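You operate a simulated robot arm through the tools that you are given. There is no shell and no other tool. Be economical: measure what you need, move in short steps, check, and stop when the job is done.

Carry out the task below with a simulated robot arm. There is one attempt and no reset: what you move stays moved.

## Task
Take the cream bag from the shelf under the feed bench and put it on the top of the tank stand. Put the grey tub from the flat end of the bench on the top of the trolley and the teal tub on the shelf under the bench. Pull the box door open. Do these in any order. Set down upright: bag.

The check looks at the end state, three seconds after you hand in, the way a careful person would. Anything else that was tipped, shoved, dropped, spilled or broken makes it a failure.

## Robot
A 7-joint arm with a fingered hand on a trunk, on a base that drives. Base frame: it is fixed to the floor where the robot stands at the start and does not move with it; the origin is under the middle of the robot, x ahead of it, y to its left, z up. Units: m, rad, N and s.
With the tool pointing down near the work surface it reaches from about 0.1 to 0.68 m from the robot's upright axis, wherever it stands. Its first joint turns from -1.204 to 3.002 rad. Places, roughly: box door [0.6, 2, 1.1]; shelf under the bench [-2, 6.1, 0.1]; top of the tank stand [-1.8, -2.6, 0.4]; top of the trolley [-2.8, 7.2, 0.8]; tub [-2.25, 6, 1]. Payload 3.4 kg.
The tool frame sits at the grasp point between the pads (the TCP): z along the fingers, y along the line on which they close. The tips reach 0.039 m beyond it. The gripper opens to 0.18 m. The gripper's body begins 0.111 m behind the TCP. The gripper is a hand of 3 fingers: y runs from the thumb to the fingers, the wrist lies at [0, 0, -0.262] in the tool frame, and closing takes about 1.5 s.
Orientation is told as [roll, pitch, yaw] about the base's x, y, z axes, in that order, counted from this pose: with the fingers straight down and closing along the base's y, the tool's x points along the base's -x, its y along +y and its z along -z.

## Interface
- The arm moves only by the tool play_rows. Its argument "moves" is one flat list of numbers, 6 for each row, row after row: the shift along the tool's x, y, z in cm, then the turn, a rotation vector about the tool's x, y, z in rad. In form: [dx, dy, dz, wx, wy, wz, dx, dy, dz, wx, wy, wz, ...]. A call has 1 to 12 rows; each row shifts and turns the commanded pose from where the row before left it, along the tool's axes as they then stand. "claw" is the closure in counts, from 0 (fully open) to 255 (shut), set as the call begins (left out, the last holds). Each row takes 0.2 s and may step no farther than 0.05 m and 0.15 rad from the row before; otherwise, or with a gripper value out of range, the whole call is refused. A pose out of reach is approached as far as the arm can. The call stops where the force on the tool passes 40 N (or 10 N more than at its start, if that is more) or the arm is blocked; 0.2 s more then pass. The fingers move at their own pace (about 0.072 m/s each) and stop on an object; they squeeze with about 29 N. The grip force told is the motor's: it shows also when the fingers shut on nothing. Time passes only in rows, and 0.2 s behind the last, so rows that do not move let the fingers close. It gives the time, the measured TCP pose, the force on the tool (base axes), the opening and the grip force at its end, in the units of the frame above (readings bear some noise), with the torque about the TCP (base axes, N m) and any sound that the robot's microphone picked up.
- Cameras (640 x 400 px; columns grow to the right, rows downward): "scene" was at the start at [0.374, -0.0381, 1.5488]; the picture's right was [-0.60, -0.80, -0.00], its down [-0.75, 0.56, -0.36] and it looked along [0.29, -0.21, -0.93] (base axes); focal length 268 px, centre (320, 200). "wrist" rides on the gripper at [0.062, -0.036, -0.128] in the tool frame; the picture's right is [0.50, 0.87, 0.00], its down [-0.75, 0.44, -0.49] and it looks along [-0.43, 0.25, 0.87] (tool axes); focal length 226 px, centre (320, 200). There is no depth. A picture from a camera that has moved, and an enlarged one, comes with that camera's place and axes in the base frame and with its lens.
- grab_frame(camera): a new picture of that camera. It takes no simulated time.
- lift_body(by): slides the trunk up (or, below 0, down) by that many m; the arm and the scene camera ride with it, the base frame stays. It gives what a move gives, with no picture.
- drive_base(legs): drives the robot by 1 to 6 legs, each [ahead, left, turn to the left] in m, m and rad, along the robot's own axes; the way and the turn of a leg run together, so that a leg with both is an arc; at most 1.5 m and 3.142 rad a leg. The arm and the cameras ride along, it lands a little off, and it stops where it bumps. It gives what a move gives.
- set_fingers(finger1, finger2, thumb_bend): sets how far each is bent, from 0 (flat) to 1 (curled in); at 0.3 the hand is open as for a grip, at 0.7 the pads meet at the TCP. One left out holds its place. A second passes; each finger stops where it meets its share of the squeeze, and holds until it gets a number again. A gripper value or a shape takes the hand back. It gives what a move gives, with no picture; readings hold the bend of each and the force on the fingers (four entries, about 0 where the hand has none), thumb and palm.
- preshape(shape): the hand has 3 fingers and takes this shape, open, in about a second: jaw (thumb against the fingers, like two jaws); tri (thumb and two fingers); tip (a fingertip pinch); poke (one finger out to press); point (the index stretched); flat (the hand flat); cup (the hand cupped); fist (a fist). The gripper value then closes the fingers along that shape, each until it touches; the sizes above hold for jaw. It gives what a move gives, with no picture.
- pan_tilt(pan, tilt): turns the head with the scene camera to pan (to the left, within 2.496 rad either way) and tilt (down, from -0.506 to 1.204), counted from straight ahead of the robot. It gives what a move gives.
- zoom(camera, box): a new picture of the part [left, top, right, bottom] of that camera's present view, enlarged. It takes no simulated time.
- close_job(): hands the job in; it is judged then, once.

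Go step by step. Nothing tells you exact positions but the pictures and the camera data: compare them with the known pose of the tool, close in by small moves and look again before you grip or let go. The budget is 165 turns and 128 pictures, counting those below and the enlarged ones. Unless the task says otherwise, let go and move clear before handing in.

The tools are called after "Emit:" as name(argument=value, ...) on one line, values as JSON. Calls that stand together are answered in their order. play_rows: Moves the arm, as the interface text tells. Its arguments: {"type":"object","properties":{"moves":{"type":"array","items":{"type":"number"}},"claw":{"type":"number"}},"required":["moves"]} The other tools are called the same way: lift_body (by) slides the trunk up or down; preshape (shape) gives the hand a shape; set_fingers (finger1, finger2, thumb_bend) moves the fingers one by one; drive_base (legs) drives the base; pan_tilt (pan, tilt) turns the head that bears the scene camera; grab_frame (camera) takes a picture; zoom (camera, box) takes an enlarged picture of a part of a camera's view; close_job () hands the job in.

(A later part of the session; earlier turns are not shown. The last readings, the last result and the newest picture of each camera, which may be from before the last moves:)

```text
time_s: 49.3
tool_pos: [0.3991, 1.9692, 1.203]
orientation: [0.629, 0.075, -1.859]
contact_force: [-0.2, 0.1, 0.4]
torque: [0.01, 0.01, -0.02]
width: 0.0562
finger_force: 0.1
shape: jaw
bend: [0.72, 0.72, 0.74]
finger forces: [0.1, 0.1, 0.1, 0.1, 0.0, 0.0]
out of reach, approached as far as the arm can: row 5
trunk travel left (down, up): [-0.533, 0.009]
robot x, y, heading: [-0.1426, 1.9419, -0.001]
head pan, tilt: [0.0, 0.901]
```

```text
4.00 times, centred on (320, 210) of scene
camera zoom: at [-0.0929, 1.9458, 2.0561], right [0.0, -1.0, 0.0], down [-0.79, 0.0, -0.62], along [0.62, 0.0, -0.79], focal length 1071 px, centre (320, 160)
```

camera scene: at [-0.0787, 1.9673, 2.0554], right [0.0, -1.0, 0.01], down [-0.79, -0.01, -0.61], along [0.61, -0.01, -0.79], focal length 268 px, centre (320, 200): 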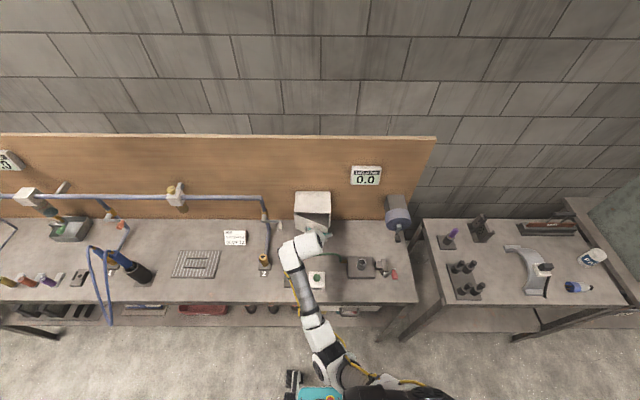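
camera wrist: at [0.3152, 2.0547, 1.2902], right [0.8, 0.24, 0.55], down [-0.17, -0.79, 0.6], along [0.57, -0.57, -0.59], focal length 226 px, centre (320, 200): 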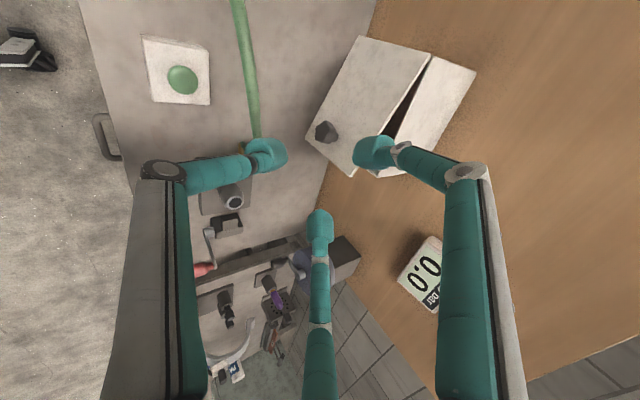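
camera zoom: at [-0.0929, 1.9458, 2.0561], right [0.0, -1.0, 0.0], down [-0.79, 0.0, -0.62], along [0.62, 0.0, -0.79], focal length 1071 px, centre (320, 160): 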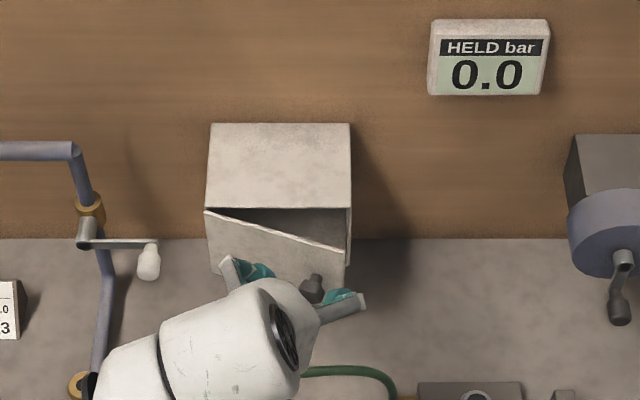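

The wedge behind the door is open from above. I'll drive 0.1 m closer, close the fingers, and turn the tool to nearly vertical.

Emit:
drive_base(legs=[[0.1, 0, 0]])

Emit:
play_rows(moves=[0, 0, 0, 0.15, 0, 0, 0, 0, 0, 0.15, 0, 0, 0, 0, 0, 0.15, 0, 0, 0, 0, 0, 0, 0, 0, 0, 0, 0, 0, 0, 0], claw=255)

Emit:
grab_frame(camera="wrist")

Emit:
zoom(camera="scene", box=[240, 140, 400, 240])

```text
time_s: 50.4
tool_pos: [0.5013, 1.9684, 1.2031]
orientation: [0.629, 0.075, -1.859]
contact_force: [-0.2, 0.1, 0.3]
torque: [0.0, 0.0, -0.02]
width: 0.0563
finger_force: 0.1
shape: jaw
bend: [0.72, 0.72, 0.74]
finger forces: [0.0, 0.1, 0.0, 0.0, 0.1, 0.0]
trunk travel left (down, up): [-0.533, 0.009]
robot x, y, heading: [-0.0436, 1.9446, 0.003]
head pan, tilt: [0.0, 0.901]
```

```text
time_s: 51.2
tool_pos: [0.5525, 1.9728, 1.1227]
orientation: [0.285, 0.081, -1.858]
contact_force: [-14.6, -0.2, 10.3]
torque: [0.29, -0.2, 0.39]
width: 0.0068
finger_force: 28.9
shape: jaw
bend: [0.71, 0.7, 0.72]
finger forces: [61.4, 0.1, 0.1, 0.0, 31.3, 0.1]
out of reach, approached as far as the arm can: row 1, 2, 3
trunk travel left (down, up): [-0.533, 0.009]
robot x, y, heading: [-0.044, 1.9451, -0.002]
head pan, tilt: [0.0, 0.901]
stopped in row 3: the force on the tool passed its limit (the readings are from after the stop); the commanded pose is now the measured one
```

```text
92 pictures are left
camera wrist: at [0.5006, 2.0437, 1.2399], right [0.93, 0.23, 0.28], down [0.04, -0.85, 0.53], along [0.36, -0.48, -0.8], focal length 226 px, centre (320, 200)
```

wrist: 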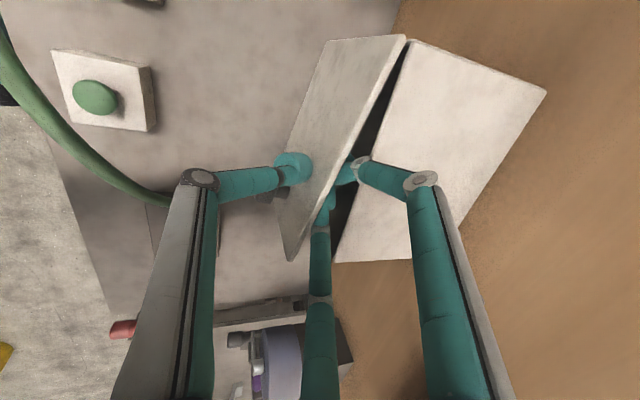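

```text
4.00 times, centred on (320, 190) of scene
camera zoom: at [0.0033, 1.9423, 2.0563], right [0.0, -1.0, 0.0], down [-0.78, 0.0, -0.62], along [0.62, 0.0, -0.78], focal length 1071 px, centre (320, 240)
```

zoom: 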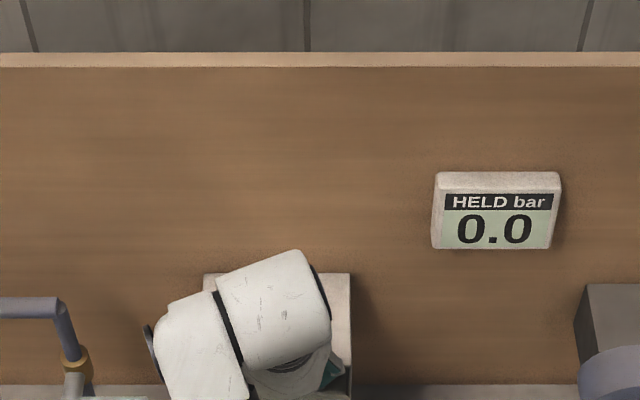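

By luck the fingers now straddle the door's top edge, with the thumb outside and two fingers inside. The hose would meet the knob at about 50°, so I'll swing the door gently along its arc in small steps.

Emit:
play_rows(moves=[0.05, -1.42, -0.42, -0.009, -0.0315, 0.1077, 0.05, -1.42, -0.42, -0.009, -0.0315, 0.1077])

Emit:
grab_frame(camera="wrist")

```text
time_s: 51.7
tool_pos: [0.5449, 1.9774, 1.1155]
orientation: [0.304, 0.085, -2.025]
contact_force: [-14.1, -13.2, 23.4]
torque: [-0.3, -0.13, 0.16]
width: 0.0086
finger_force: 29.3
shape: jaw
bend: [0.72, 0.7, 0.76]
finger forces: [80.1, 0.0, 0.0, 0.0, 39.4, 0.0]
out of reach, approached as far as the arm can: row 1, 2
trunk travel left (down, up): [-0.533, 0.009]
robot x, y, heading: [-0.0398, 1.941, -0.005]
head pan, tilt: [0.0, 0.901]
stopped in row 2: the force on the tool passed its limit (the readings are from after the stop); the commanded pose is now the measured one
```

```text
90 pictures are left
camera wrist: at [0.5028, 2.0575, 1.2325], right [0.95, 0.07, 0.3], down [-0.11, -0.84, 0.53], along [0.29, -0.54, -0.79], focal length 226 px, centre (320, 200)
```

wrist: 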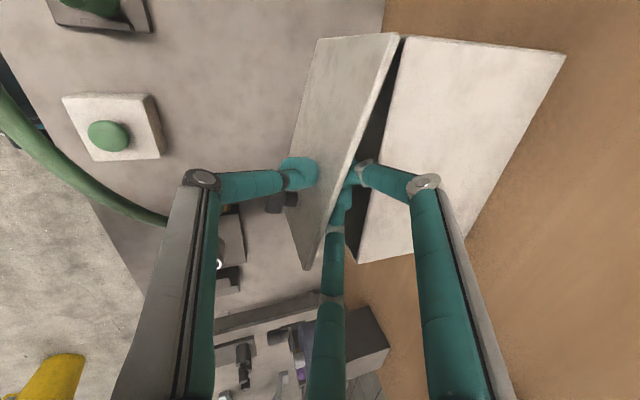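

The arm is at its reach limit here, so I'll swing the whole robot about the hinge with the base instead. That moves the hand along the door's arc.

Emit:
drive_base(legs=[[-0.024, 0.094, -0.15]])

Emit:
grab_frame(camera="wrist")

```text
time_s: 52.8
tool_pos: [0.5408, 1.9926, 1.1165]
orientation: [0.307, 0.109, -2.119]
contact_force: [12.0, 37.0, 1.6]
torque: [1.43, -0.11, 0.32]
width: 0.0044
finger_force: 28.8
shape: jaw
bend: [0.73, 0.71, 0.71]
finger forces: [0.1, 0.0, 0.0, 0.0, 36.5, 0.0]
trunk travel left (down, up): [-0.533, 0.009]
robot x, y, heading: [-0.06, 2.0203, -0.114]
head pan, tilt: [0.0, 0.901]
stopped in leg 1: the force on the tool passed its limit (the readings are from after the stop); the commanded pose is now the measured one
```

```text
89 pictures are left
camera wrist: at [0.5046, 2.0746, 1.2343], right [0.95, -0.03, 0.31], down [-0.2, -0.83, 0.52], along [0.25, -0.55, -0.8], focal length 226 px, centre (320, 200)
```

wrist: 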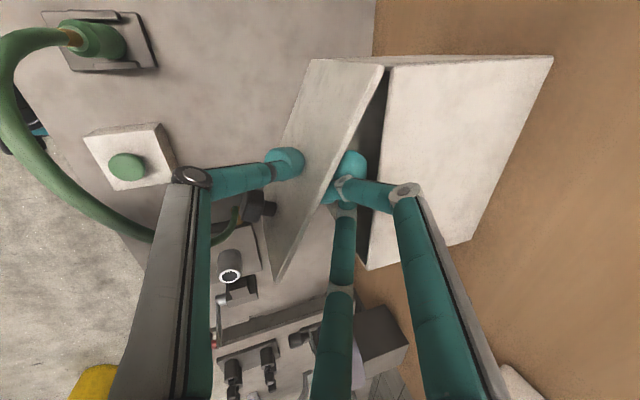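

Now the thumb is pressing on the door's outer face. I'll open just the thumb, so that the two fingers inside do the pushing.

Emit:
set_fingers(thumb_bend=0.5)

Emit:
grab_frame(camera="wrist")

```text
time_s: 53.8
tool_pos: [0.5381, 1.9977, 1.1162]
orientation: [0.312, 0.092, -2.127]
contact_force: [0.0, -0.6, -0.1]
torque: [-0.04, 0.03, -0.04]
width: 0.0404
finger_force: 0.1
shape: fingers
bend: [0.78, 0.75, 0.5]
finger forces: [0.0, 0.0, 0.1, 0.0, 0.3, 0.0]
trunk travel left (down, up): [-0.533, 0.009]
robot x, y, heading: [-0.0545, 2.018, -0.116]
head pan, tilt: [0.0, 0.901]
```

```text
88 pictures are left
camera wrist: at [0.5031, 2.081, 1.2324], right [0.95, -0.03, 0.31], down [-0.2, -0.82, 0.53], along [0.24, -0.57, -0.79], focal length 226 px, centre (320, 200)
```

wrist: 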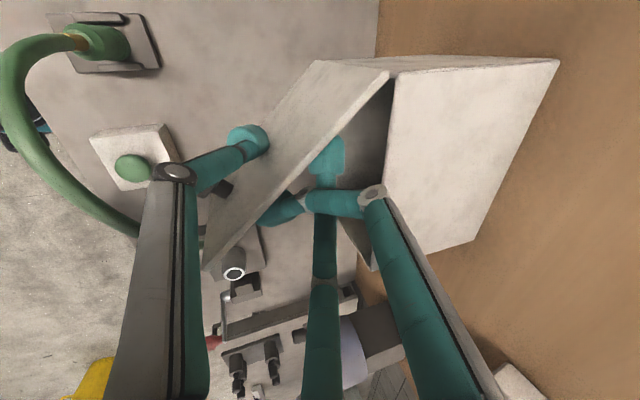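

The door is now about 48° open by my estimate. I'll curl the inner fingers a little more and push it further while the knob stays short of the hose.

Emit:
set_fingers(finger1=0.88, finger2=0.88, thumb_bend=0.35)

Emit:
grab_frame(camera="wrist")

```text
time_s: 54.8
tool_pos: [0.5376, 1.9944, 1.1165]
orientation: [0.312, 0.092, -2.13]
contact_force: [0.3, -0.1, 0.6]
torque: [0.02, 0.02, 0.0]
width: 0.0719
finger_force: 0.0
shape: fingers
bend: [0.89, 0.84, 0.35]
finger forces: [0.1, 0.0, 0.0, 0.0, 0.1, 0.0]
trunk travel left (down, up): [-0.533, 0.009]
robot x, y, heading: [-0.0515, 2.0198, -0.119]
head pan, tilt: [0.0, 0.901]
```

```text
87 pictures are left
camera wrist: at [0.5025, 2.078, 1.2328], right [0.95, -0.04, 0.31], down [-0.2, -0.82, 0.53], along [0.24, -0.57, -0.79], focal length 226 px, centre (320, 200)
```

wrist: 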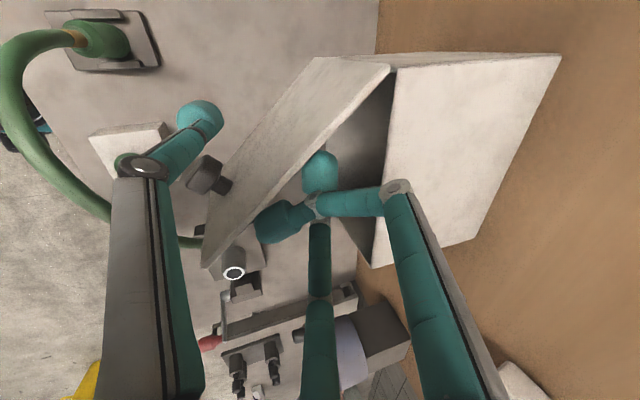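

Emit:
set_fingers(thumb_bend=0.1)

Emit:
play_rows(moves=[0.4, -1.4, -0.37, 0, 0, 0, 0.4, -1.4, -0.37, 0, 0, 0])

Emit:
grab_frame(camera="wrist")

```text
time_s: 55.8
tool_pos: [0.5363, 1.9907, 1.1167]
orientation: [0.31, 0.096, -2.128]
contact_force: [-0.1, -0.3, -0.1]
torque: [-0.01, -0.02, 0.02]
width: 0.0981
finger_force: 0.1
shape: fingers
bend: [0.89, 0.84, 0.1]
finger forces: [0.0, 0.0, 0.1, 0.0, 0.1, 0.0]
trunk travel left (down, up): [-0.533, 0.009]
robot x, y, heading: [-0.0572, 2.0139, -0.119]
head pan, tilt: [0.0, 0.901]
```

```text
time_s: 56.4
tool_pos: [0.5211, 2.0135, 1.109]
orientation: [0.313, 0.098, -2.128]
contact_force: [-0.1, 0.2, 0.0]
torque: [-0.01, 0.02, 0.0]
width: 0.0979
finger_force: 0.0
shape: fingers
bend: [0.89, 0.84, 0.1]
finger forces: [0.0, 0.0, 0.0, 0.0, 0.1, 0.0]
out of reach, approached as far as the arm can: row 2
trunk travel left (down, up): [-0.533, 0.009]
robot x, y, heading: [-0.058, 2.0153, -0.114]
head pan, tilt: [0.0, 0.901]
```

```text
86 pictures are left
camera wrist: at [0.4856, 2.096, 1.2259], right [0.95, -0.04, 0.31], down [-0.2, -0.83, 0.53], along [0.24, -0.56, -0.79], focal length 226 px, centre (320, 200)
```

wrist: 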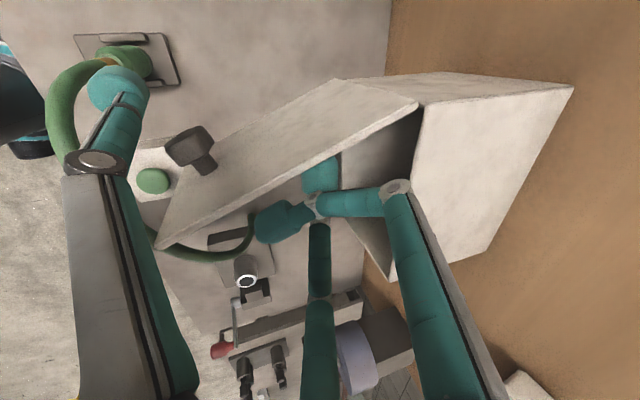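

The door is now about 68° open with no contact. One more push the same way.

Emit:
play_rows(moves=[1.2, -1.0, -0.2, 0, 0, 0, 1.2, -0.9, 0, 0, 0, 0])

Emit:
grab_frame(camera="wrist")

```text
time_s: 57.0
tool_pos: [0.5181, 2.0437, 1.107]
orientation: [0.31, 0.097, -2.129]
contact_force: [0.0, -2.1, 1.2]
torque: [0.03, 0.06, -0.1]
width: 0.0984
finger_force: 0.2
shape: fingers
bend: [0.89, 0.84, 0.1]
finger forces: [0.1, 0.1, 0.1, 0.0, 1.0, 0.1]
trunk travel left (down, up): [-0.533, 0.009]
robot x, y, heading: [-0.0566, 2.0167, -0.114]
head pan, tilt: [0.0, 0.901]
```

```text
85 pictures are left
camera wrist: at [0.4833, 2.1266, 1.2237], right [0.95, -0.04, 0.31], down [-0.2, -0.83, 0.53], along [0.24, -0.56, -0.79], focal length 226 px, centre (320, 200)
```

wrist: 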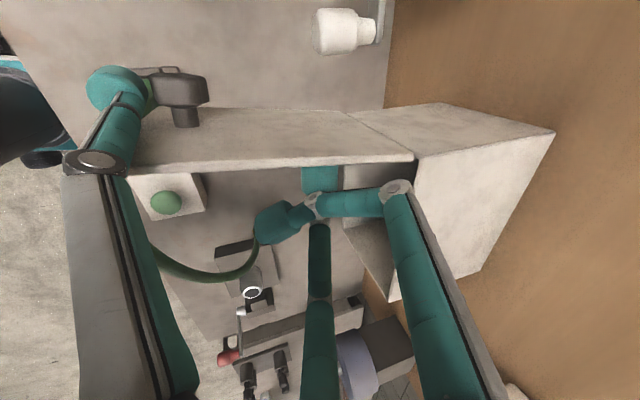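

The door is about 90° open. I'll lift the hand off and back away along the door line.

Emit:
play_rows(moves=[0, 0, -2, 0, 0, 0, 0, 0, -2, 0, 0, 0, 0, 0, -2, 0, 0, 0, 0, 0, -2, 0, 0, 0])

Emit:
grab_frame(camera="wrist")

```text
time_s: 58.0
tool_pos: [0.5368, 2.0518, 1.1238]
orientation: [0.311, 0.097, -2.131]
contact_force: [-11.6, -6.1, -7.5]
torque: [-0.33, 0.01, -0.04]
width: 0.1042
finger_force: 11.4
shape: fingers
bend: [0.89, 0.84, 0.06]
finger forces: [0.0, 15.8, 0.0, 0.1, 6.7, 0.0]
out of reach, approached as far as the arm can: row 1, 2, 3, 4
trunk travel left (down, up): [-0.533, 0.009]
robot x, y, heading: [-0.0549, 2.0158, -0.117]
head pan, tilt: [0.0, 0.901]
```

```text
84 pictures are left
camera wrist: at [0.5021, 2.1341, 1.2393], right [0.95, -0.04, 0.31], down [-0.2, -0.83, 0.53], along [0.24, -0.56, -0.79], focal length 226 px, centre (320, 200)
```

wrist: 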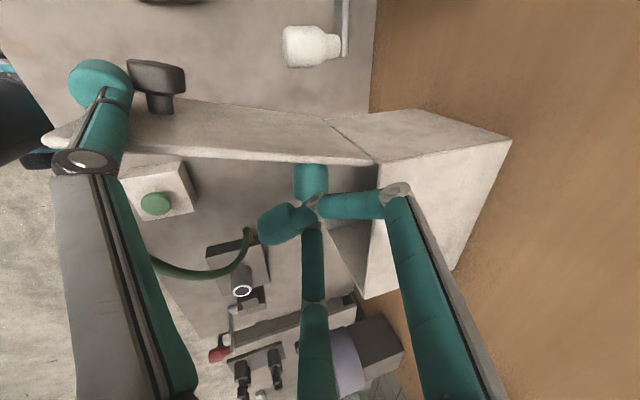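

Emit:
drive_base(legs=[[-0.05, -0.006, 0]])

Emit:
drive_base(legs=[[-0.1, -0.012, 0]])

Emit:
grab_frame(camera="wrist")

```text
time_s: 58.9
tool_pos: [0.4883, 2.0538, 1.1226]
orientation: [0.313, 0.097, -2.128]
contact_force: [0.7, -0.1, -0.9]
torque: [-0.06, -0.01, -0.03]
width: 0.0986
finger_force: 0.1
shape: fingers
bend: [0.89, 0.84, 0.1]
finger forces: [0.1, 0.0, 0.0, 0.0, 0.0, 0.0]
trunk travel left (down, up): [-0.533, 0.009]
robot x, y, heading: [-0.1047, 2.0163, -0.111]
head pan, tilt: [0.0, 0.901]
```

```text
time_s: 60.1
tool_pos: [0.3838, 2.0598, 1.1241]
orientation: [0.316, 0.095, -2.126]
contact_force: [-0.6, 0.5, 0.2]
torque: [0.0, -0.03, 0.01]
width: 0.0985
finger_force: 0.1
shape: fingers
bend: [0.89, 0.84, 0.1]
finger forces: [0.1, 0.0, 0.0, 0.1, 0.0, 0.0]
trunk travel left (down, up): [-0.533, 0.009]
robot x, y, heading: [-0.2096, 2.0202, -0.111]
head pan, tilt: [0.0, 0.901]
```

```text
83 pictures are left
camera wrist: at [0.3484, 2.1426, 1.241], right [0.95, -0.03, 0.32], down [-0.2, -0.82, 0.53], along [0.24, -0.57, -0.79], focal length 226 px, centre (320, 200)
```

wrist: 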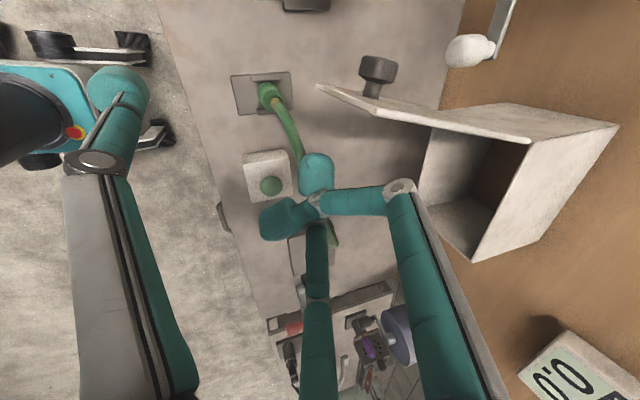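

The box door is wide open. Next I'll back off and drive up the aisle to the feed bench, with the trunk lowered a bit for travel.

Emit:
drive_base(legs=[[-0.55, 0, 0.11], [0, 1.5, 0], [0, 1.5, 0], [0, 0.5, 0]])

Emit:
pan_tilt(pan=2.0, tilt=0.45)

Emit:
grab_frame(camera="scene")

Emit:
pan_tilt(pan=2.49, tilt=0.7)

Emit:
grab_frame(camera="scene")

```text
time_s: 79.9
tool_pos: [-0.1284, 5.6237, 1.1271]
orientation: [0.311, 0.11, -2.032]
contact_force: [0.6, 0.2, -0.5]
torque: [0.0, 0.03, -0.01]
width: 0.0987
finger_force: 0.0
shape: fingers
bend: [0.89, 0.84, 0.1]
finger forces: [0.0, 0.0, 0.0, 0.0, 0.0, 0.0]
trunk travel left (down, up): [-0.533, 0.009]
robot x, y, heading: [-0.7119, 5.5434, -0.024]
head pan, tilt: [0.0, 0.901]
```

```text
time_s: 81.8
tool_pos: [-0.129, 5.6377, 1.1264]
orientation: [0.318, 0.099, -2.034]
contact_force: [-0.4, 0.7, -0.5]
torque: [-0.02, 0.01, 0.01]
width: 0.0987
finger_force: 0.1
shape: fingers
bend: [0.89, 0.84, 0.1]
finger forces: [0.1, 0.0, 0.0, 0.1, 0.0, 0.0]
trunk travel left (down, up): [-0.533, 0.009]
robot x, y, heading: [-0.7123, 5.5451, -0.021]
head pan, tilt: [2.0, 0.45]
```

```text
82 pictures are left
camera scene: at [-0.7725, 5.6259, 2.095], right [0.92, 0.4, 0.0], down [0.17, -0.4, -0.9], along [-0.36, 0.83, -0.43], focal length 268 px, centre (320, 200)
```

scene: 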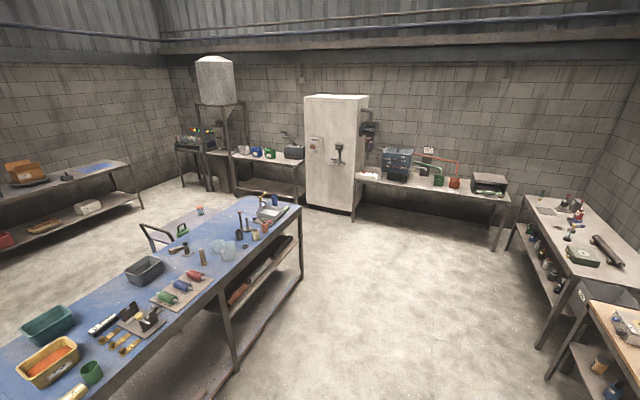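

```text
time_s: 82.7
tool_pos: [-0.1301, 5.6381, 1.1256]
orientation: [0.318, 0.1, -2.035]
contact_force: [-0.2, 0.6, 0.0]
torque: [0.01, -0.01, -0.01]
width: 0.0985
finger_force: 0.0
shape: fingers
bend: [0.89, 0.84, 0.1]
finger forces: [0.0, 0.1, 0.0, 0.0, 0.1, 0.0]
trunk travel left (down, up): [-0.533, 0.009]
robot x, y, heading: [-0.7085, 5.5463, -0.02]
head pan, tilt: [2.491, 0.7]
```

```text
81 pictures are left
camera scene: at [-0.8024, 5.5988, 2.0727], right [0.62, 0.78, 0.0], down [0.5, -0.4, -0.77], along [-0.6, 0.48, -0.64], focal length 268 px, centre (320, 200)
```

scene: 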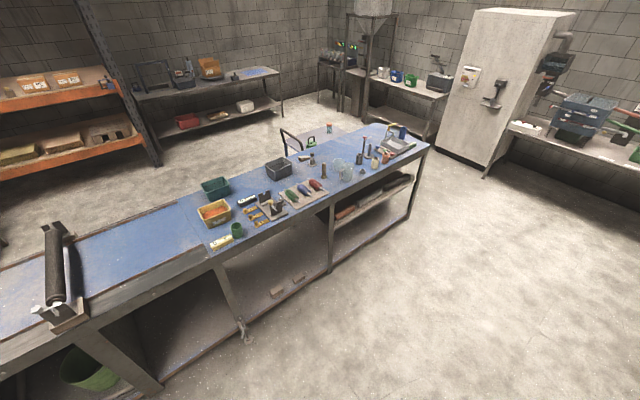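

I can see the teal, yellow and grey tubs on the flat blue end, a trolley behind the bench, and bags on the shelf underneath. Zooming in for details.

Emit:
zoom(camera="scene", box=[190, 110, 430, 260])

Emit:
zoom(camera="scene", box=[220, 110, 348, 190])

```text
2.67 times, centred on (310, 185) of scene
camera zoom: at [-0.8024, 5.5988, 2.0727], right [0.62, 0.78, 0.0], down [0.5, -0.4, -0.77], along [-0.6, 0.48, -0.64], focal length 714 px, centre (347, 240)
```

zoom: 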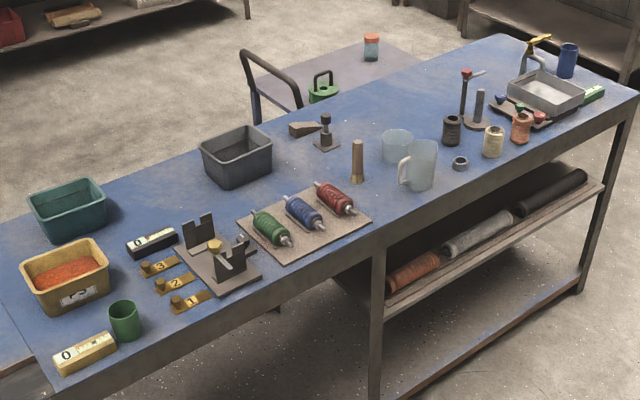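

```text
5.00 times, centred on (284, 150) of scene
camera zoom: at [-0.8024, 5.5988, 2.0727], right [0.62, 0.78, 0.0], down [0.5, -0.4, -0.77], along [-0.6, 0.48, -0.64], focal length 1338 px, centre (500, 450)
```

zoom: 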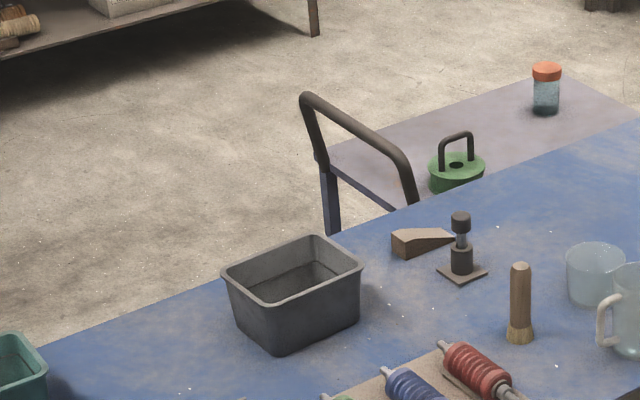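

Both tubs stand nearer the back of the bench, and the trolley is behind it too. So I'll tuck the arm in and drive around the far end (y≈8.4) to the back side.

Emit:
preshape(shape="jaw")

Emit:
play_rows(moves=[-1.9, -3.65, -0.35, 0.06, 0, 0, -1.9, -3.65, -0.35, 0.06, 0, 0, -1.9, -3.65, -0.35, 0.06, 0, 0, -1.9, -3.65, -0.35, 0.06, 0, 0, -1.9, -3.65, -0.35, 0.06, 0, 0], claw=0)

Emit:
drive_base(legs=[[0, 1.45, 0], [0, 1.4, 0], [-1.45, 0, 0], [-1.4, 0, 0]])

Emit:
pan_tilt(pan=-0.5, tilt=0.6)

Emit:
grab_frame(camera="scene")

```text
time_s: 83.6
tool_pos: [-0.1304, 5.638, 1.1258]
orientation: [0.318, 0.099, -2.034]
contact_force: [0.8, 0.2, -0.2]
torque: [0.01, -0.02, 0.0]
width: 0.1799
finger_force: 0.1
shape: jaw
bend: [0.3, 0.3, 0.3]
finger forces: [0.1, 0.0, 0.0, 0.0, 0.0, 0.1]
trunk travel left (down, up): [-0.533, 0.009]
robot x, y, heading: [-0.7113, 5.5441, -0.02]
head pan, tilt: [2.491, 0.7]
```

```text
time_s: 84.8
tool_pos: [-0.276, 5.6509, 0.9915]
orientation: [0.039, 0.108, -2.033]
contact_force: [-0.4, 0.1, -0.1]
torque: [0.0, 0.0, -0.02]
width: 0.18
finger_force: 0.1
shape: jaw
bend: [0.3, 0.3, 0.3]
finger forces: [0.1, 0.0, 0.0, 0.0, 0.1, 0.0]
out of reach, approached as far as the arm can: row 1, 2, 3, 4, 5
trunk travel left (down, up): [-0.533, 0.009]
robot x, y, heading: [-0.7133, 5.5453, -0.016]
head pan, tilt: [2.491, 0.7]
```

```text
time_s: 112.1
tool_pos: [-3.1147, 8.4873, 0.9876]
orientation: [0.039, 0.1, -2.007]
contact_force: [0.8, 0.4, 0.4]
torque: [0.02, 0.02, -0.01]
width: 0.1798
finger_force: 0.1
shape: jaw
bend: [0.3, 0.3, 0.3]
finger forces: [0.0, 0.1, 0.0, 0.0, 0.0, 0.1]
trunk travel left (down, up): [-0.533, 0.009]
robot x, y, heading: [-3.5496, 8.3764, 0.004]
head pan, tilt: [2.491, 0.7]
```

```text
time_s: 114.7
tool_pos: [-3.1152, 8.4873, 0.9879]
orientation: [0.04, 0.099, -2.006]
contact_force: [-0.1, 0.1, 0.3]
torque: [0.02, 0.03, -0.02]
width: 0.1797
finger_force: 0.0
shape: jaw
bend: [0.3, 0.3, 0.3]
finger forces: [0.1, 0.0, 0.0, 0.0, 0.0, 0.0]
trunk travel left (down, up): [-0.533, 0.009]
robot x, y, heading: [-3.5496, 8.3708, 0.01]
head pan, tilt: [-0.499, 0.6]
```

```text
78 pictures are left
camera scene: at [-3.4947, 8.332, 2.0809], right [-0.47, -0.88, 0.0], down [-0.5, 0.27, -0.82], along [0.73, -0.39, -0.57], focal length 268 px, centre (320, 200)
```

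scene: 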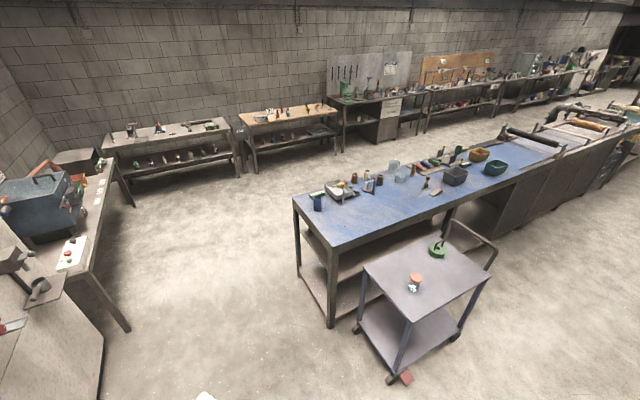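

The trolley top spans about x -3.03..-2.65 and y 6.95..7.55, with free room around (-2.92, 7.17). Now passing behind it to face the tubs.

Emit:
drive_base(legs=[[-0.12, 0, 0], [0, -1.5, 0], [0, -0.6, 0], [0.45, 0, 0]])

Emit:
pan_tilt(pan=0.0, tilt=0.8)

Emit:
grab_frame(camera="scene")

Emit:
pan_tilt(pan=-0.6, tilt=0.9)

Emit:
grab_frame(camera="scene")

```text
time_s: 128.3
tool_pos: [-2.7706, 6.3879, 0.9872]
orientation: [0.041, 0.101, -2.002]
contact_force: [-0.1, -0.1, 0.2]
torque: [-0.01, 0.04, -0.01]
width: 0.1798
finger_force: 0.0
shape: jaw
bend: [0.3, 0.3, 0.3]
finger forces: [0.0, 0.0, 0.0, 0.1, 0.1, 0.0]
trunk travel left (down, up): [-0.533, 0.009]
robot x, y, heading: [-3.2024, 6.271, 0.01]
head pan, tilt: [-0.499, 0.6]
```

```text
time_s: 129.2
tool_pos: [-2.7712, 6.3877, 0.9879]
orientation: [0.044, 0.1, -2.0]
contact_force: [-0.1, -0.2, 0.4]
torque: [0.0, 0.0, 0.03]
width: 0.1798
finger_force: 0.0
shape: jaw
bend: [0.3, 0.3, 0.3]
finger forces: [0.0, 0.0, 0.0, 0.0, 0.0, 0.0]
trunk travel left (down, up): [-0.533, 0.009]
robot x, y, heading: [-3.2019, 6.2714, 0.014]
head pan, tilt: [0.0, 0.799]
```

```text
77 pictures are left
camera scene: at [-3.1473, 6.2726, 2.064], right [0.01, -1.0, 0.0], down [-0.72, -0.01, -0.7], along [0.7, 0.01, -0.72], focal length 268 px, centre (320, 200)
```

scene: 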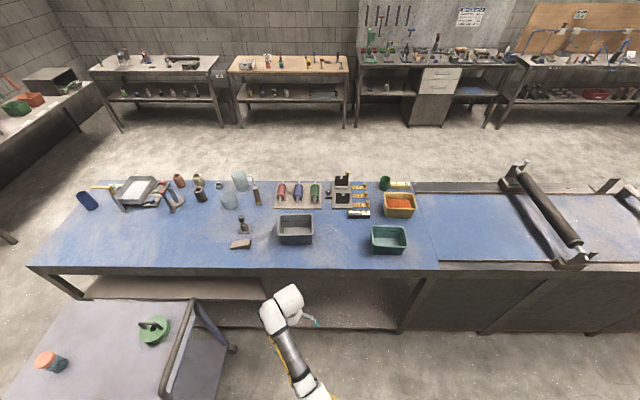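

```text
time_s: 130.2
tool_pos: [-2.7706, 6.387, 0.9881]
orientation: [0.042, 0.101, -2.0]
contact_force: [0.3, 0.6, 0.4]
torque: [0.01, -0.05, 0.01]
width: 0.1798
finger_force: 0.0
shape: jaw
bend: [0.3, 0.3, 0.3]
finger forces: [0.0, 0.0, 0.0, 0.0, 0.0, 0.0]
trunk travel left (down, up): [-0.533, 0.009]
robot x, y, heading: [-3.2015, 6.2692, 0.013]
head pan, tilt: [-0.6, 0.901]
```

```text
76 pictures are left
camera scene: at [-3.1652, 6.2299, 2.0561], right [-0.56, -0.83, 0.0], down [-0.65, 0.44, -0.62], along [0.52, -0.34, -0.78], focal length 268 px, centre (320, 200)
```

scene: 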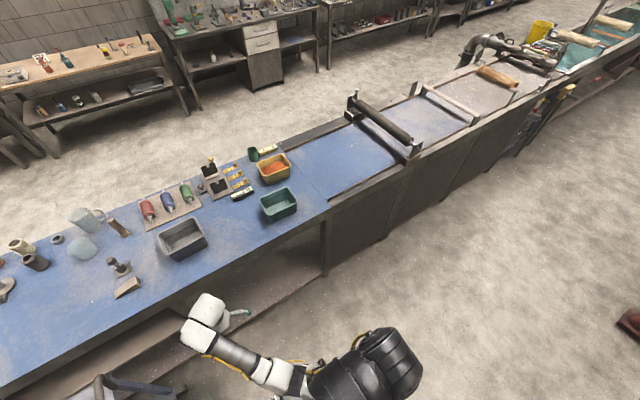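

I triangulated the grey tub rim centre at (-2.306, 6.41, 0.996), about 0.18 x 0.14 m, and the teal one near (-2.33, 5.95). I'll level the tool, turn it so it closes along x, and raise it before closing in.

Emit:
play_rows(moves=[0, 0, -4, 0.042, -0.1, 0, 0, 0, -4, 0, 0, -0.143, 0, 0, -4, 0, 0, -0.143, 0, 0, 0, 0, 0, -0.143], claw=130)

Emit:
grab_frame(camera="wrist")

```text
time_s: 131.2
tool_pos: [-2.7292, 6.4087, 0.9761]
orientation: [0.002, 0.003, -1.573]
contact_force: [0.1, 0.5, 0.8]
torque: [0.01, -0.01, -0.02]
width: 0.0889
finger_force: 0.1
shape: jaw
bend: [0.71, 0.71, 0.72]
finger forces: [0.0, 0.1, 0.0, 0.0, 0.1, 0.1]
out of reach, approached as far as the arm can: row 1, 2, 3
trunk travel left (down, up): [-0.533, 0.009]
robot x, y, heading: [-3.2034, 6.2681, 0.005]
head pan, tilt: [-0.6, 0.901]
```

```text
75 pictures are left
camera wrist: at [-2.7667, 6.4714, 1.1051], right [0.87, 0.5, 0.0], down [0.43, -0.76, 0.49], along [0.25, -0.42, -0.87], focal length 226 px, centre (320, 200)
```

wrist: 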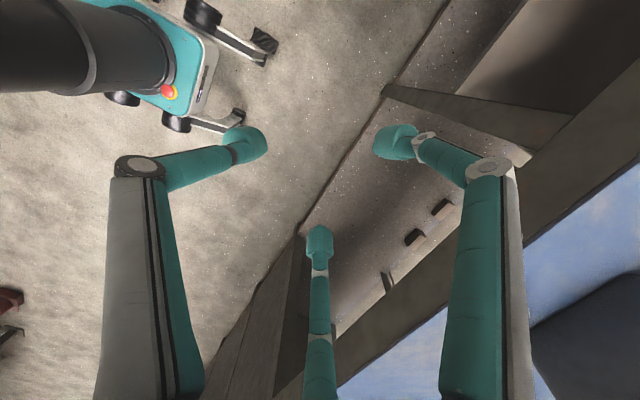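

A vertical tool can't go higher than z≈0.98 here. Tilting it forward and pinching a side wall (closing along y) should give more height, so I'll rotate to that.

Emit:
play_rows(moves=[0, 0, 0, 0, 0, -0.143, 0, 0, 0, 0, 0, -0.143, 0, 0, 0, 0, 0, -0.143, 0, 0, 0, 0, 0, -0.143, 0, 0, 0, 0, 0, -0.143, 0, 0, 0, 0, 0, -0.143, 0, 0, 0, 0, 0, -0.143, 0, 0, 0, 0, 0, -0.143, 0, 0, 0, 0, 0, -0.143, 0, 0, 0, 0, 0, -0.143, 0, 0, 0, 0, 0, -0.143])

Emit:
play_rows(moves=[0, 0, 0, 0, -0.14, 0, 0, 0, 0, 0, -0.14, 0, 0, 0, 0, 0, -0.14, 0, 0, 0, 0, 0, -0.14, 0, -2, 0, -3, 0, 0, 0, -2, 0, -3, 0, 0, 0, -2, 0, -3, 0, 0, 0])

Emit:
grab_frame(camera="wrist")

```text
time_s: 133.6
tool_pos: [-2.731, 6.4088, 0.9775]
orientation: [0.004, -0.001, 0.0]
contact_force: [-0.5, -0.3, -0.9]
torque: [0.02, 0.03, 0.01]
width: 0.0886
finger_force: 0.0
shape: jaw
bend: [0.71, 0.71, 0.72]
finger forces: [0.1, 0.0, 0.0, 0.0, 0.1, 0.0]
trunk travel left (down, up): [-0.533, 0.009]
robot x, y, heading: [-3.1985, 6.271, 0.011]
head pan, tilt: [-0.6, 0.901]
```

```text
time_s: 135.2
tool_pos: [-2.7282, 6.408, 1.0865]
orientation: [0.003, -0.56, -0.002]
contact_force: [-0.4, -0.9, 0.1]
torque: [-0.06, -0.01, -0.01]
width: 0.0888
finger_force: 0.0
shape: jaw
bend: [0.71, 0.71, 0.72]
finger forces: [0.0, 0.1, 0.0, 0.1, 0.0, 0.0]
trunk travel left (down, up): [-0.533, 0.009]
robot x, y, heading: [-3.2006, 6.269, 0.012]
head pan, tilt: [-0.6, 0.901]
```

```text
74 pictures are left
camera wrist: at [-2.8479, 6.3725, 1.1612], right [-0.42, 0.87, -0.26], down [0.38, 0.43, 0.82], along [0.82, 0.25, -0.51], focal length 226 px, centre (320, 200)
```

wrist: 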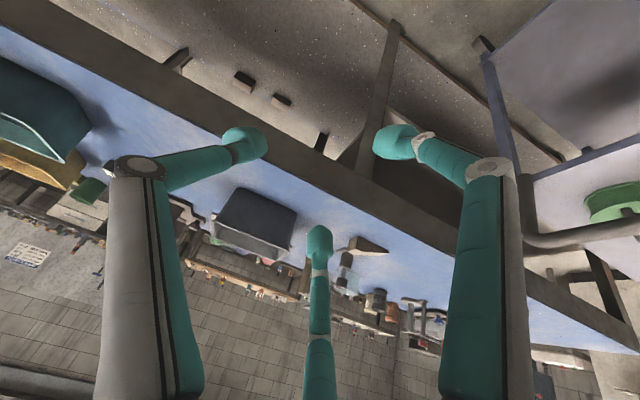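

Height is fine with the tilt. Driving to line up with the +y wall of the grey tub.

Emit:
drive_base(legs=[[0.32, 0.09, 0]])

Emit:
pan_tilt(pan=0.0, tilt=0.9)

Emit:
grab_frame(camera="wrist")

Emit:
zoom(camera="scene", box=[240, 120, 400, 220])

```text
time_s: 137.4
tool_pos: [-2.4095, 6.4955, 1.0856]
orientation: [0.005, -0.558, -0.005]
contact_force: [-0.2, 0.0, -0.2]
torque: [0.02, 0.03, 0.01]
width: 0.0888
finger_force: 0.0
shape: jaw
bend: [0.71, 0.71, 0.72]
finger forces: [0.1, 0.1, 0.0, 0.1, 0.0, 0.0]
trunk travel left (down, up): [-0.533, 0.009]
robot x, y, heading: [-2.8844, 6.3623, 0.012]
head pan, tilt: [-0.6, 0.901]
```

```text
time_s: 138.4
tool_pos: [-2.4104, 6.4997, 1.0857]
orientation: [0.002, -0.561, -0.002]
contact_force: [0.0, -0.2, -0.1]
torque: [0.0, -0.01, -0.03]
width: 0.0887
finger_force: 0.2
shape: jaw
bend: [0.71, 0.71, 0.72]
finger forces: [0.0, 0.0, 0.1, 0.1, 0.0, 0.0]
trunk travel left (down, up): [-0.533, 0.009]
robot x, y, heading: [-2.8838, 6.3624, 0.005]
head pan, tilt: [0.0, 0.901]
```

```text
73 pictures are left
camera wrist: at [-2.5304, 6.4638, 1.1609], right [-0.42, 0.87, -0.26], down [0.38, 0.43, 0.82], along [0.82, 0.24, -0.51], focal length 226 px, centre (320, 200)
```

wrist: 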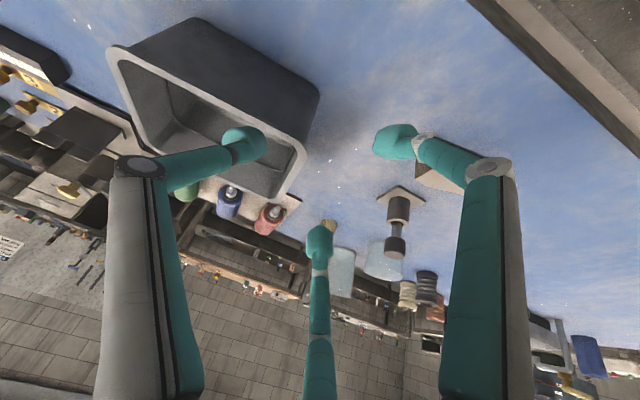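

```text
4.00 times, centred on (320, 170) of scene
camera zoom: at [-2.8345, 6.3633, 2.0561], right [0.01, -1.0, 0.0], down [-0.78, -0.01, -0.62], along [0.62, 0.01, -0.78], focal length 1071 px, centre (320, 320)
```

zoom: 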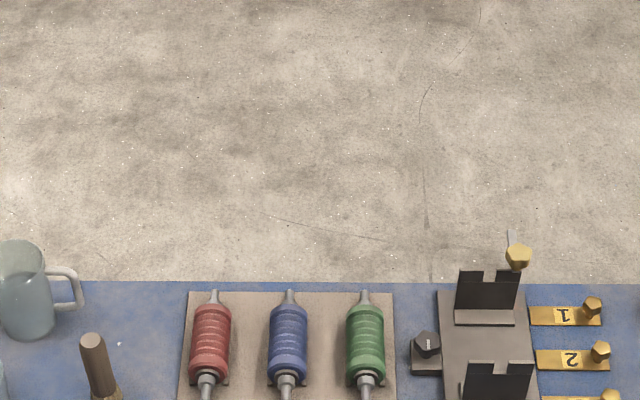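

The rim measures x -2.335..-2.227 with its +y wall at y≈6.487. I'll shift over the wall's middle and descend along the tool axis.

Emit:
play_rows(moves=[-2.65, -0.85, 0, 0, 0, 0, -2.65, -0.85, 0, 0, 0, 0, 0, 0, 4, 0, 0, 0, 0, 0, 4, 0, 0, 0])

Emit:
grab_frame(camera="wrist")

```text
time_s: 139.4
tool_pos: [-2.3223, 6.4824, 1.0455]
orientation: [0.002, -0.56, -0.003]
contact_force: [0.8, 0.6, -0.3]
torque: [0.0, 0.01, -0.02]
width: 0.0887
finger_force: 0.0
shape: jaw
bend: [0.71, 0.71, 0.72]
finger forces: [0.0, 0.0, 0.0, 0.1, 0.0, 0.0]
trunk travel left (down, up): [-0.533, 0.009]
robot x, y, heading: [-2.8855, 6.3638, 0.008]
head pan, tilt: [0.0, 0.901]
```

```text
71 pictures are left
camera wrist: at [-2.4421, 6.4473, 1.1213], right [-0.42, 0.87, -0.26], down [0.38, 0.43, 0.82], along [0.82, 0.24, -0.51], focal length 226 px, centre (320, 200)
```

wrist: 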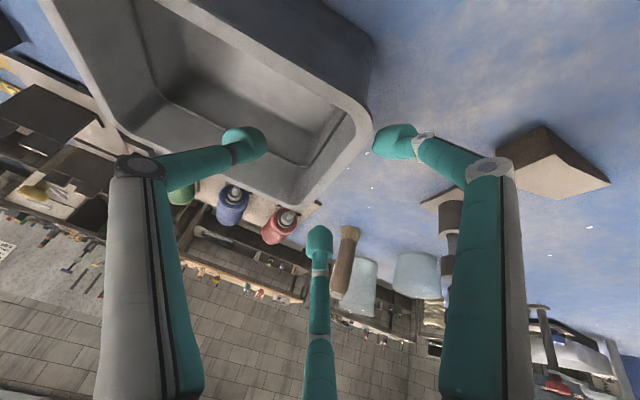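

Emit:
play_rows(moves=[0, 0.5, 3, 0, 0, 0, 0, 0, 2.5, 0, 0, 0, 0, 0, 1.3, 0, 0, 0])

Emit:
grab_frame(camera="wrist")

```text
time_s: 140.2
tool_pos: [-2.2866, 6.4881, 0.9877]
orientation: [0.001, -0.559, -0.002]
contact_force: [-0.3, -1.1, 0.3]
torque: [0.0, -0.02, 0.03]
width: 0.0886
finger_force: 0.0
shape: jaw
bend: [0.71, 0.71, 0.72]
finger forces: [0.0, 0.0, 0.0, 0.1, 0.0, 0.0]
trunk travel left (down, up): [-0.533, 0.009]
robot x, y, heading: [-2.8825, 6.3638, 0.006]
head pan, tilt: [0.0, 0.901]
```

```text
70 pictures are left
camera wrist: at [-2.4067, 6.452, 1.0636], right [-0.42, 0.87, -0.26], down [0.38, 0.43, 0.82], along [0.82, 0.24, -0.51], focal length 226 px, centre (320, 200)
```

wrist: 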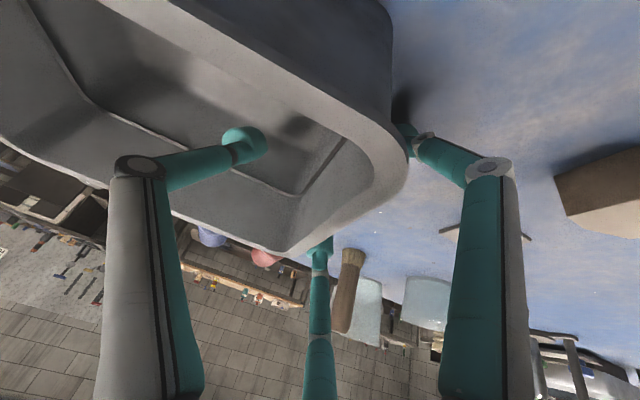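

The wall is straddled, with the thumb inside and two fingers outside. Closing, then a small lift test.

Emit:
play_rows(moves=[0, 0, 0, 0, 0, 0, 0, 0, 0, 0, 0, 0, 0, 0, 0, 0, 0, 0, 0, 0, 0, 0, 0, 0, 0, 0, 0, 0, 0, 0, 0, 0, 0, 0, 0, 0, 0, 0, 0, 0, 0, 0], claw=255)

Emit:
play_rows(moves=[-0.8, 0, -1.3, 0, 0, 0, -1, 0, -1.7, 0, 0, 0])

Emit:
grab_frame(camera="wrist")

```text
time_s: 141.8
tool_pos: [-2.2857, 6.4878, 0.9886]
orientation: [0.001, -0.56, -0.004]
contact_force: [-0.3, -0.3, -0.1]
torque: [0.0, 0.02, 0.02]
width: 0.0013
finger_force: 28.7
shape: jaw
bend: [0.7, 0.71, 0.71]
finger forces: [0.0, 0.0, 0.0, 0.0, 26.7, 0.1]
trunk travel left (down, up): [-0.533, 0.009]
robot x, y, heading: [-2.8835, 6.3603, 0.013]
head pan, tilt: [0.0, 0.901]
```

```text
time_s: 142.4
tool_pos: [-2.2869, 6.4862, 1.0235]
orientation: [0.002, -0.561, -0.004]
contact_force: [0.4, -0.8, -0.4]
torque: [0.0, -0.01, 0.0]
width: 0.0009
finger_force: 28.7
shape: jaw
bend: [0.7, 0.7, 0.71]
finger forces: [0.0, 0.1, 0.0, 0.0, 27.9, 0.0]
trunk travel left (down, up): [-0.533, 0.009]
robot x, y, heading: [-2.8867, 6.3605, 0.013]
head pan, tilt: [0.0, 0.901]
```

```text
69 pictures are left
camera wrist: at [-2.4073, 6.452, 1.099], right [-0.42, 0.87, -0.26], down [0.38, 0.43, 0.82], along [0.82, 0.25, -0.51], focal length 226 px, centre (320, 200)
```

wrist: 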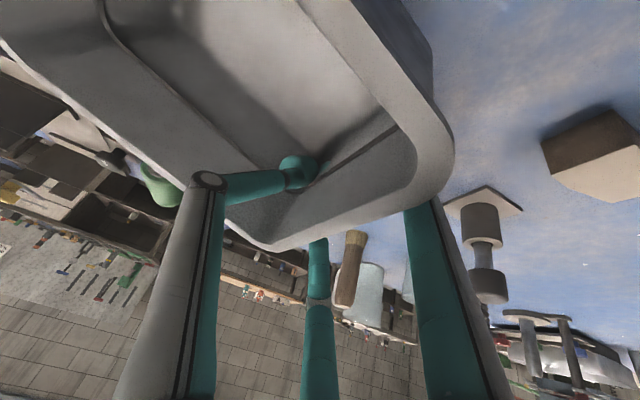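

Emit:
play_rows(moves=[-1.6, 0, -2.5, 0, 0, 0, -1.6, 0, -2.5, 0, 0, 0])

Emit:
pan_tilt(pan=0.1, tilt=1.15)

Emit:
grab_frame(camera="wrist")

Emit:
grab_frame(camera="scene")

```text
time_s: 143.0
tool_pos: [-2.286, 6.4872, 1.084]
orientation: [0.002, -0.559, -0.003]
contact_force: [0.5, 0.7, -0.4]
torque: [-0.01, -0.04, -0.01]
width: 0.0003
finger_force: 28.7
shape: jaw
bend: [0.71, 0.71, 0.7]
finger forces: [1.3, 58.5, 0.1, 0.1, 38.4, 0.0]
trunk travel left (down, up): [-0.533, 0.009]
robot x, y, heading: [-2.8816, 6.3633, 0.009]
head pan, tilt: [0.0, 0.901]
```

```text
time_s: 143.8
tool_pos: [-2.2864, 6.487, 1.0824]
orientation: [0.003, -0.56, -0.004]
contact_force: [0.4, 1.5, 0.9]
torque: [-0.01, -0.04, -0.03]
width: 0.0
finger_force: 28.5
shape: jaw
bend: [0.71, 0.71, 0.7]
finger forces: [1.6, 58.7, 0.0, 0.0, 38.0, 0.0]
trunk travel left (down, up): [-0.533, 0.009]
robot x, y, heading: [-2.8831, 6.3609, 0.006]
head pan, tilt: [0.099, 1.15]
```

```text
68 pictures are left
camera wrist: at [-2.407, 6.4523, 1.1582], right [-0.42, 0.87, -0.26], down [0.38, 0.43, 0.82], along [0.82, 0.24, -0.51], focal length 226 px, centre (320, 200)
```

wrist: 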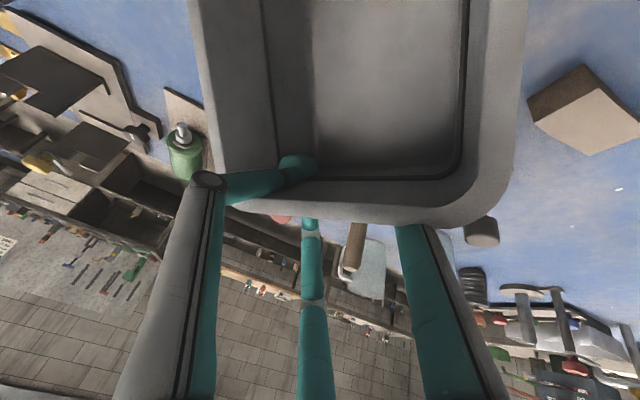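

```text
67 pictures are left
camera scene: at [-2.8494, 6.3709, 2.0392], right [0.11, -0.99, 0.0], down [-0.91, -0.1, -0.41], along [0.4, 0.05, -0.91], focal length 268 px, centre (320, 200)
```

scene: 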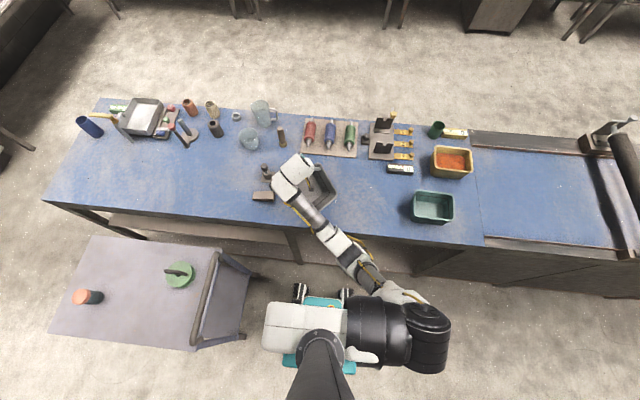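

The tub came up but swung in the grip. Zooming in to judge its tilt.

Emit:
zoom(camera="scene", box=[250, 130, 410, 230])

```text
4.00 times, centred on (330, 180) of scene
camera zoom: at [-2.8494, 6.3709, 2.0392], right [0.11, -0.99, 0.0], down [-0.91, -0.1, -0.41], along [0.4, 0.05, -0.91], focal length 1071 px, centre (280, 280)
```

zoom: 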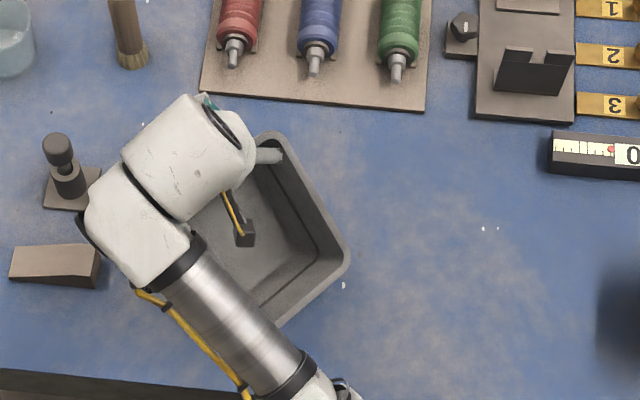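

Emit:
play_rows(moves=[-1.6, 0, -2.5, 0, 0, 0, -1.0, 0, -1.6, 0, 0, 0])

Emit:
grab_frame(camera="wrist")

Emit:
zoom(camera="scene", box=[250, 130, 410, 230])

```text
time_s: 144.4
tool_pos: [-2.2862, 6.487, 1.1308]
orientation: [0.002, -0.557, -0.003]
contact_force: [-0.7, -0.4, -1.1]
torque: [0.02, -0.06, 0.02]
width: 0.0001
finger_force: 29.0
shape: jaw
bend: [0.71, 0.71, 0.7]
finger forces: [1.4, 58.5, 0.0, 0.1, 39.5, 0.0]
trunk travel left (down, up): [-0.533, 0.009]
robot x, y, heading: [-2.8822, 6.3599, 0.012]
head pan, tilt: [0.099, 1.15]
```

```text
65 pictures are left
camera wrist: at [-2.4066, 6.4517, 1.2065], right [-0.42, 0.87, -0.26], down [0.38, 0.43, 0.82], along [0.82, 0.24, -0.51], focal length 226 px, centre (320, 200)
```

wrist: 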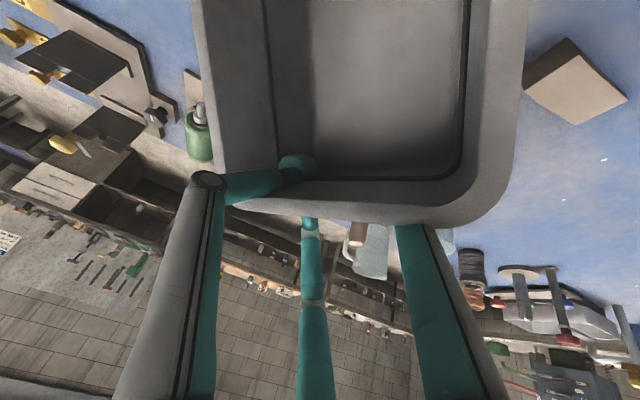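

```text
4.00 times, centred on (330, 180) of scene
camera zoom: at [-2.8489, 6.3709, 2.0392], right [0.11, -0.99, 0.0], down [-0.91, -0.1, -0.41], along [0.4, 0.05, -0.91], focal length 1071 px, centre (280, 280)
```

zoom: 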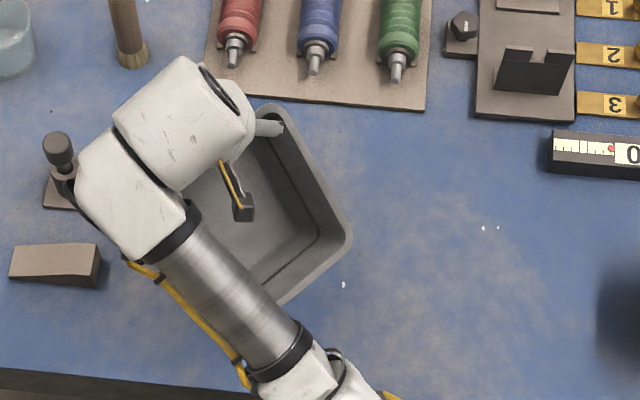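

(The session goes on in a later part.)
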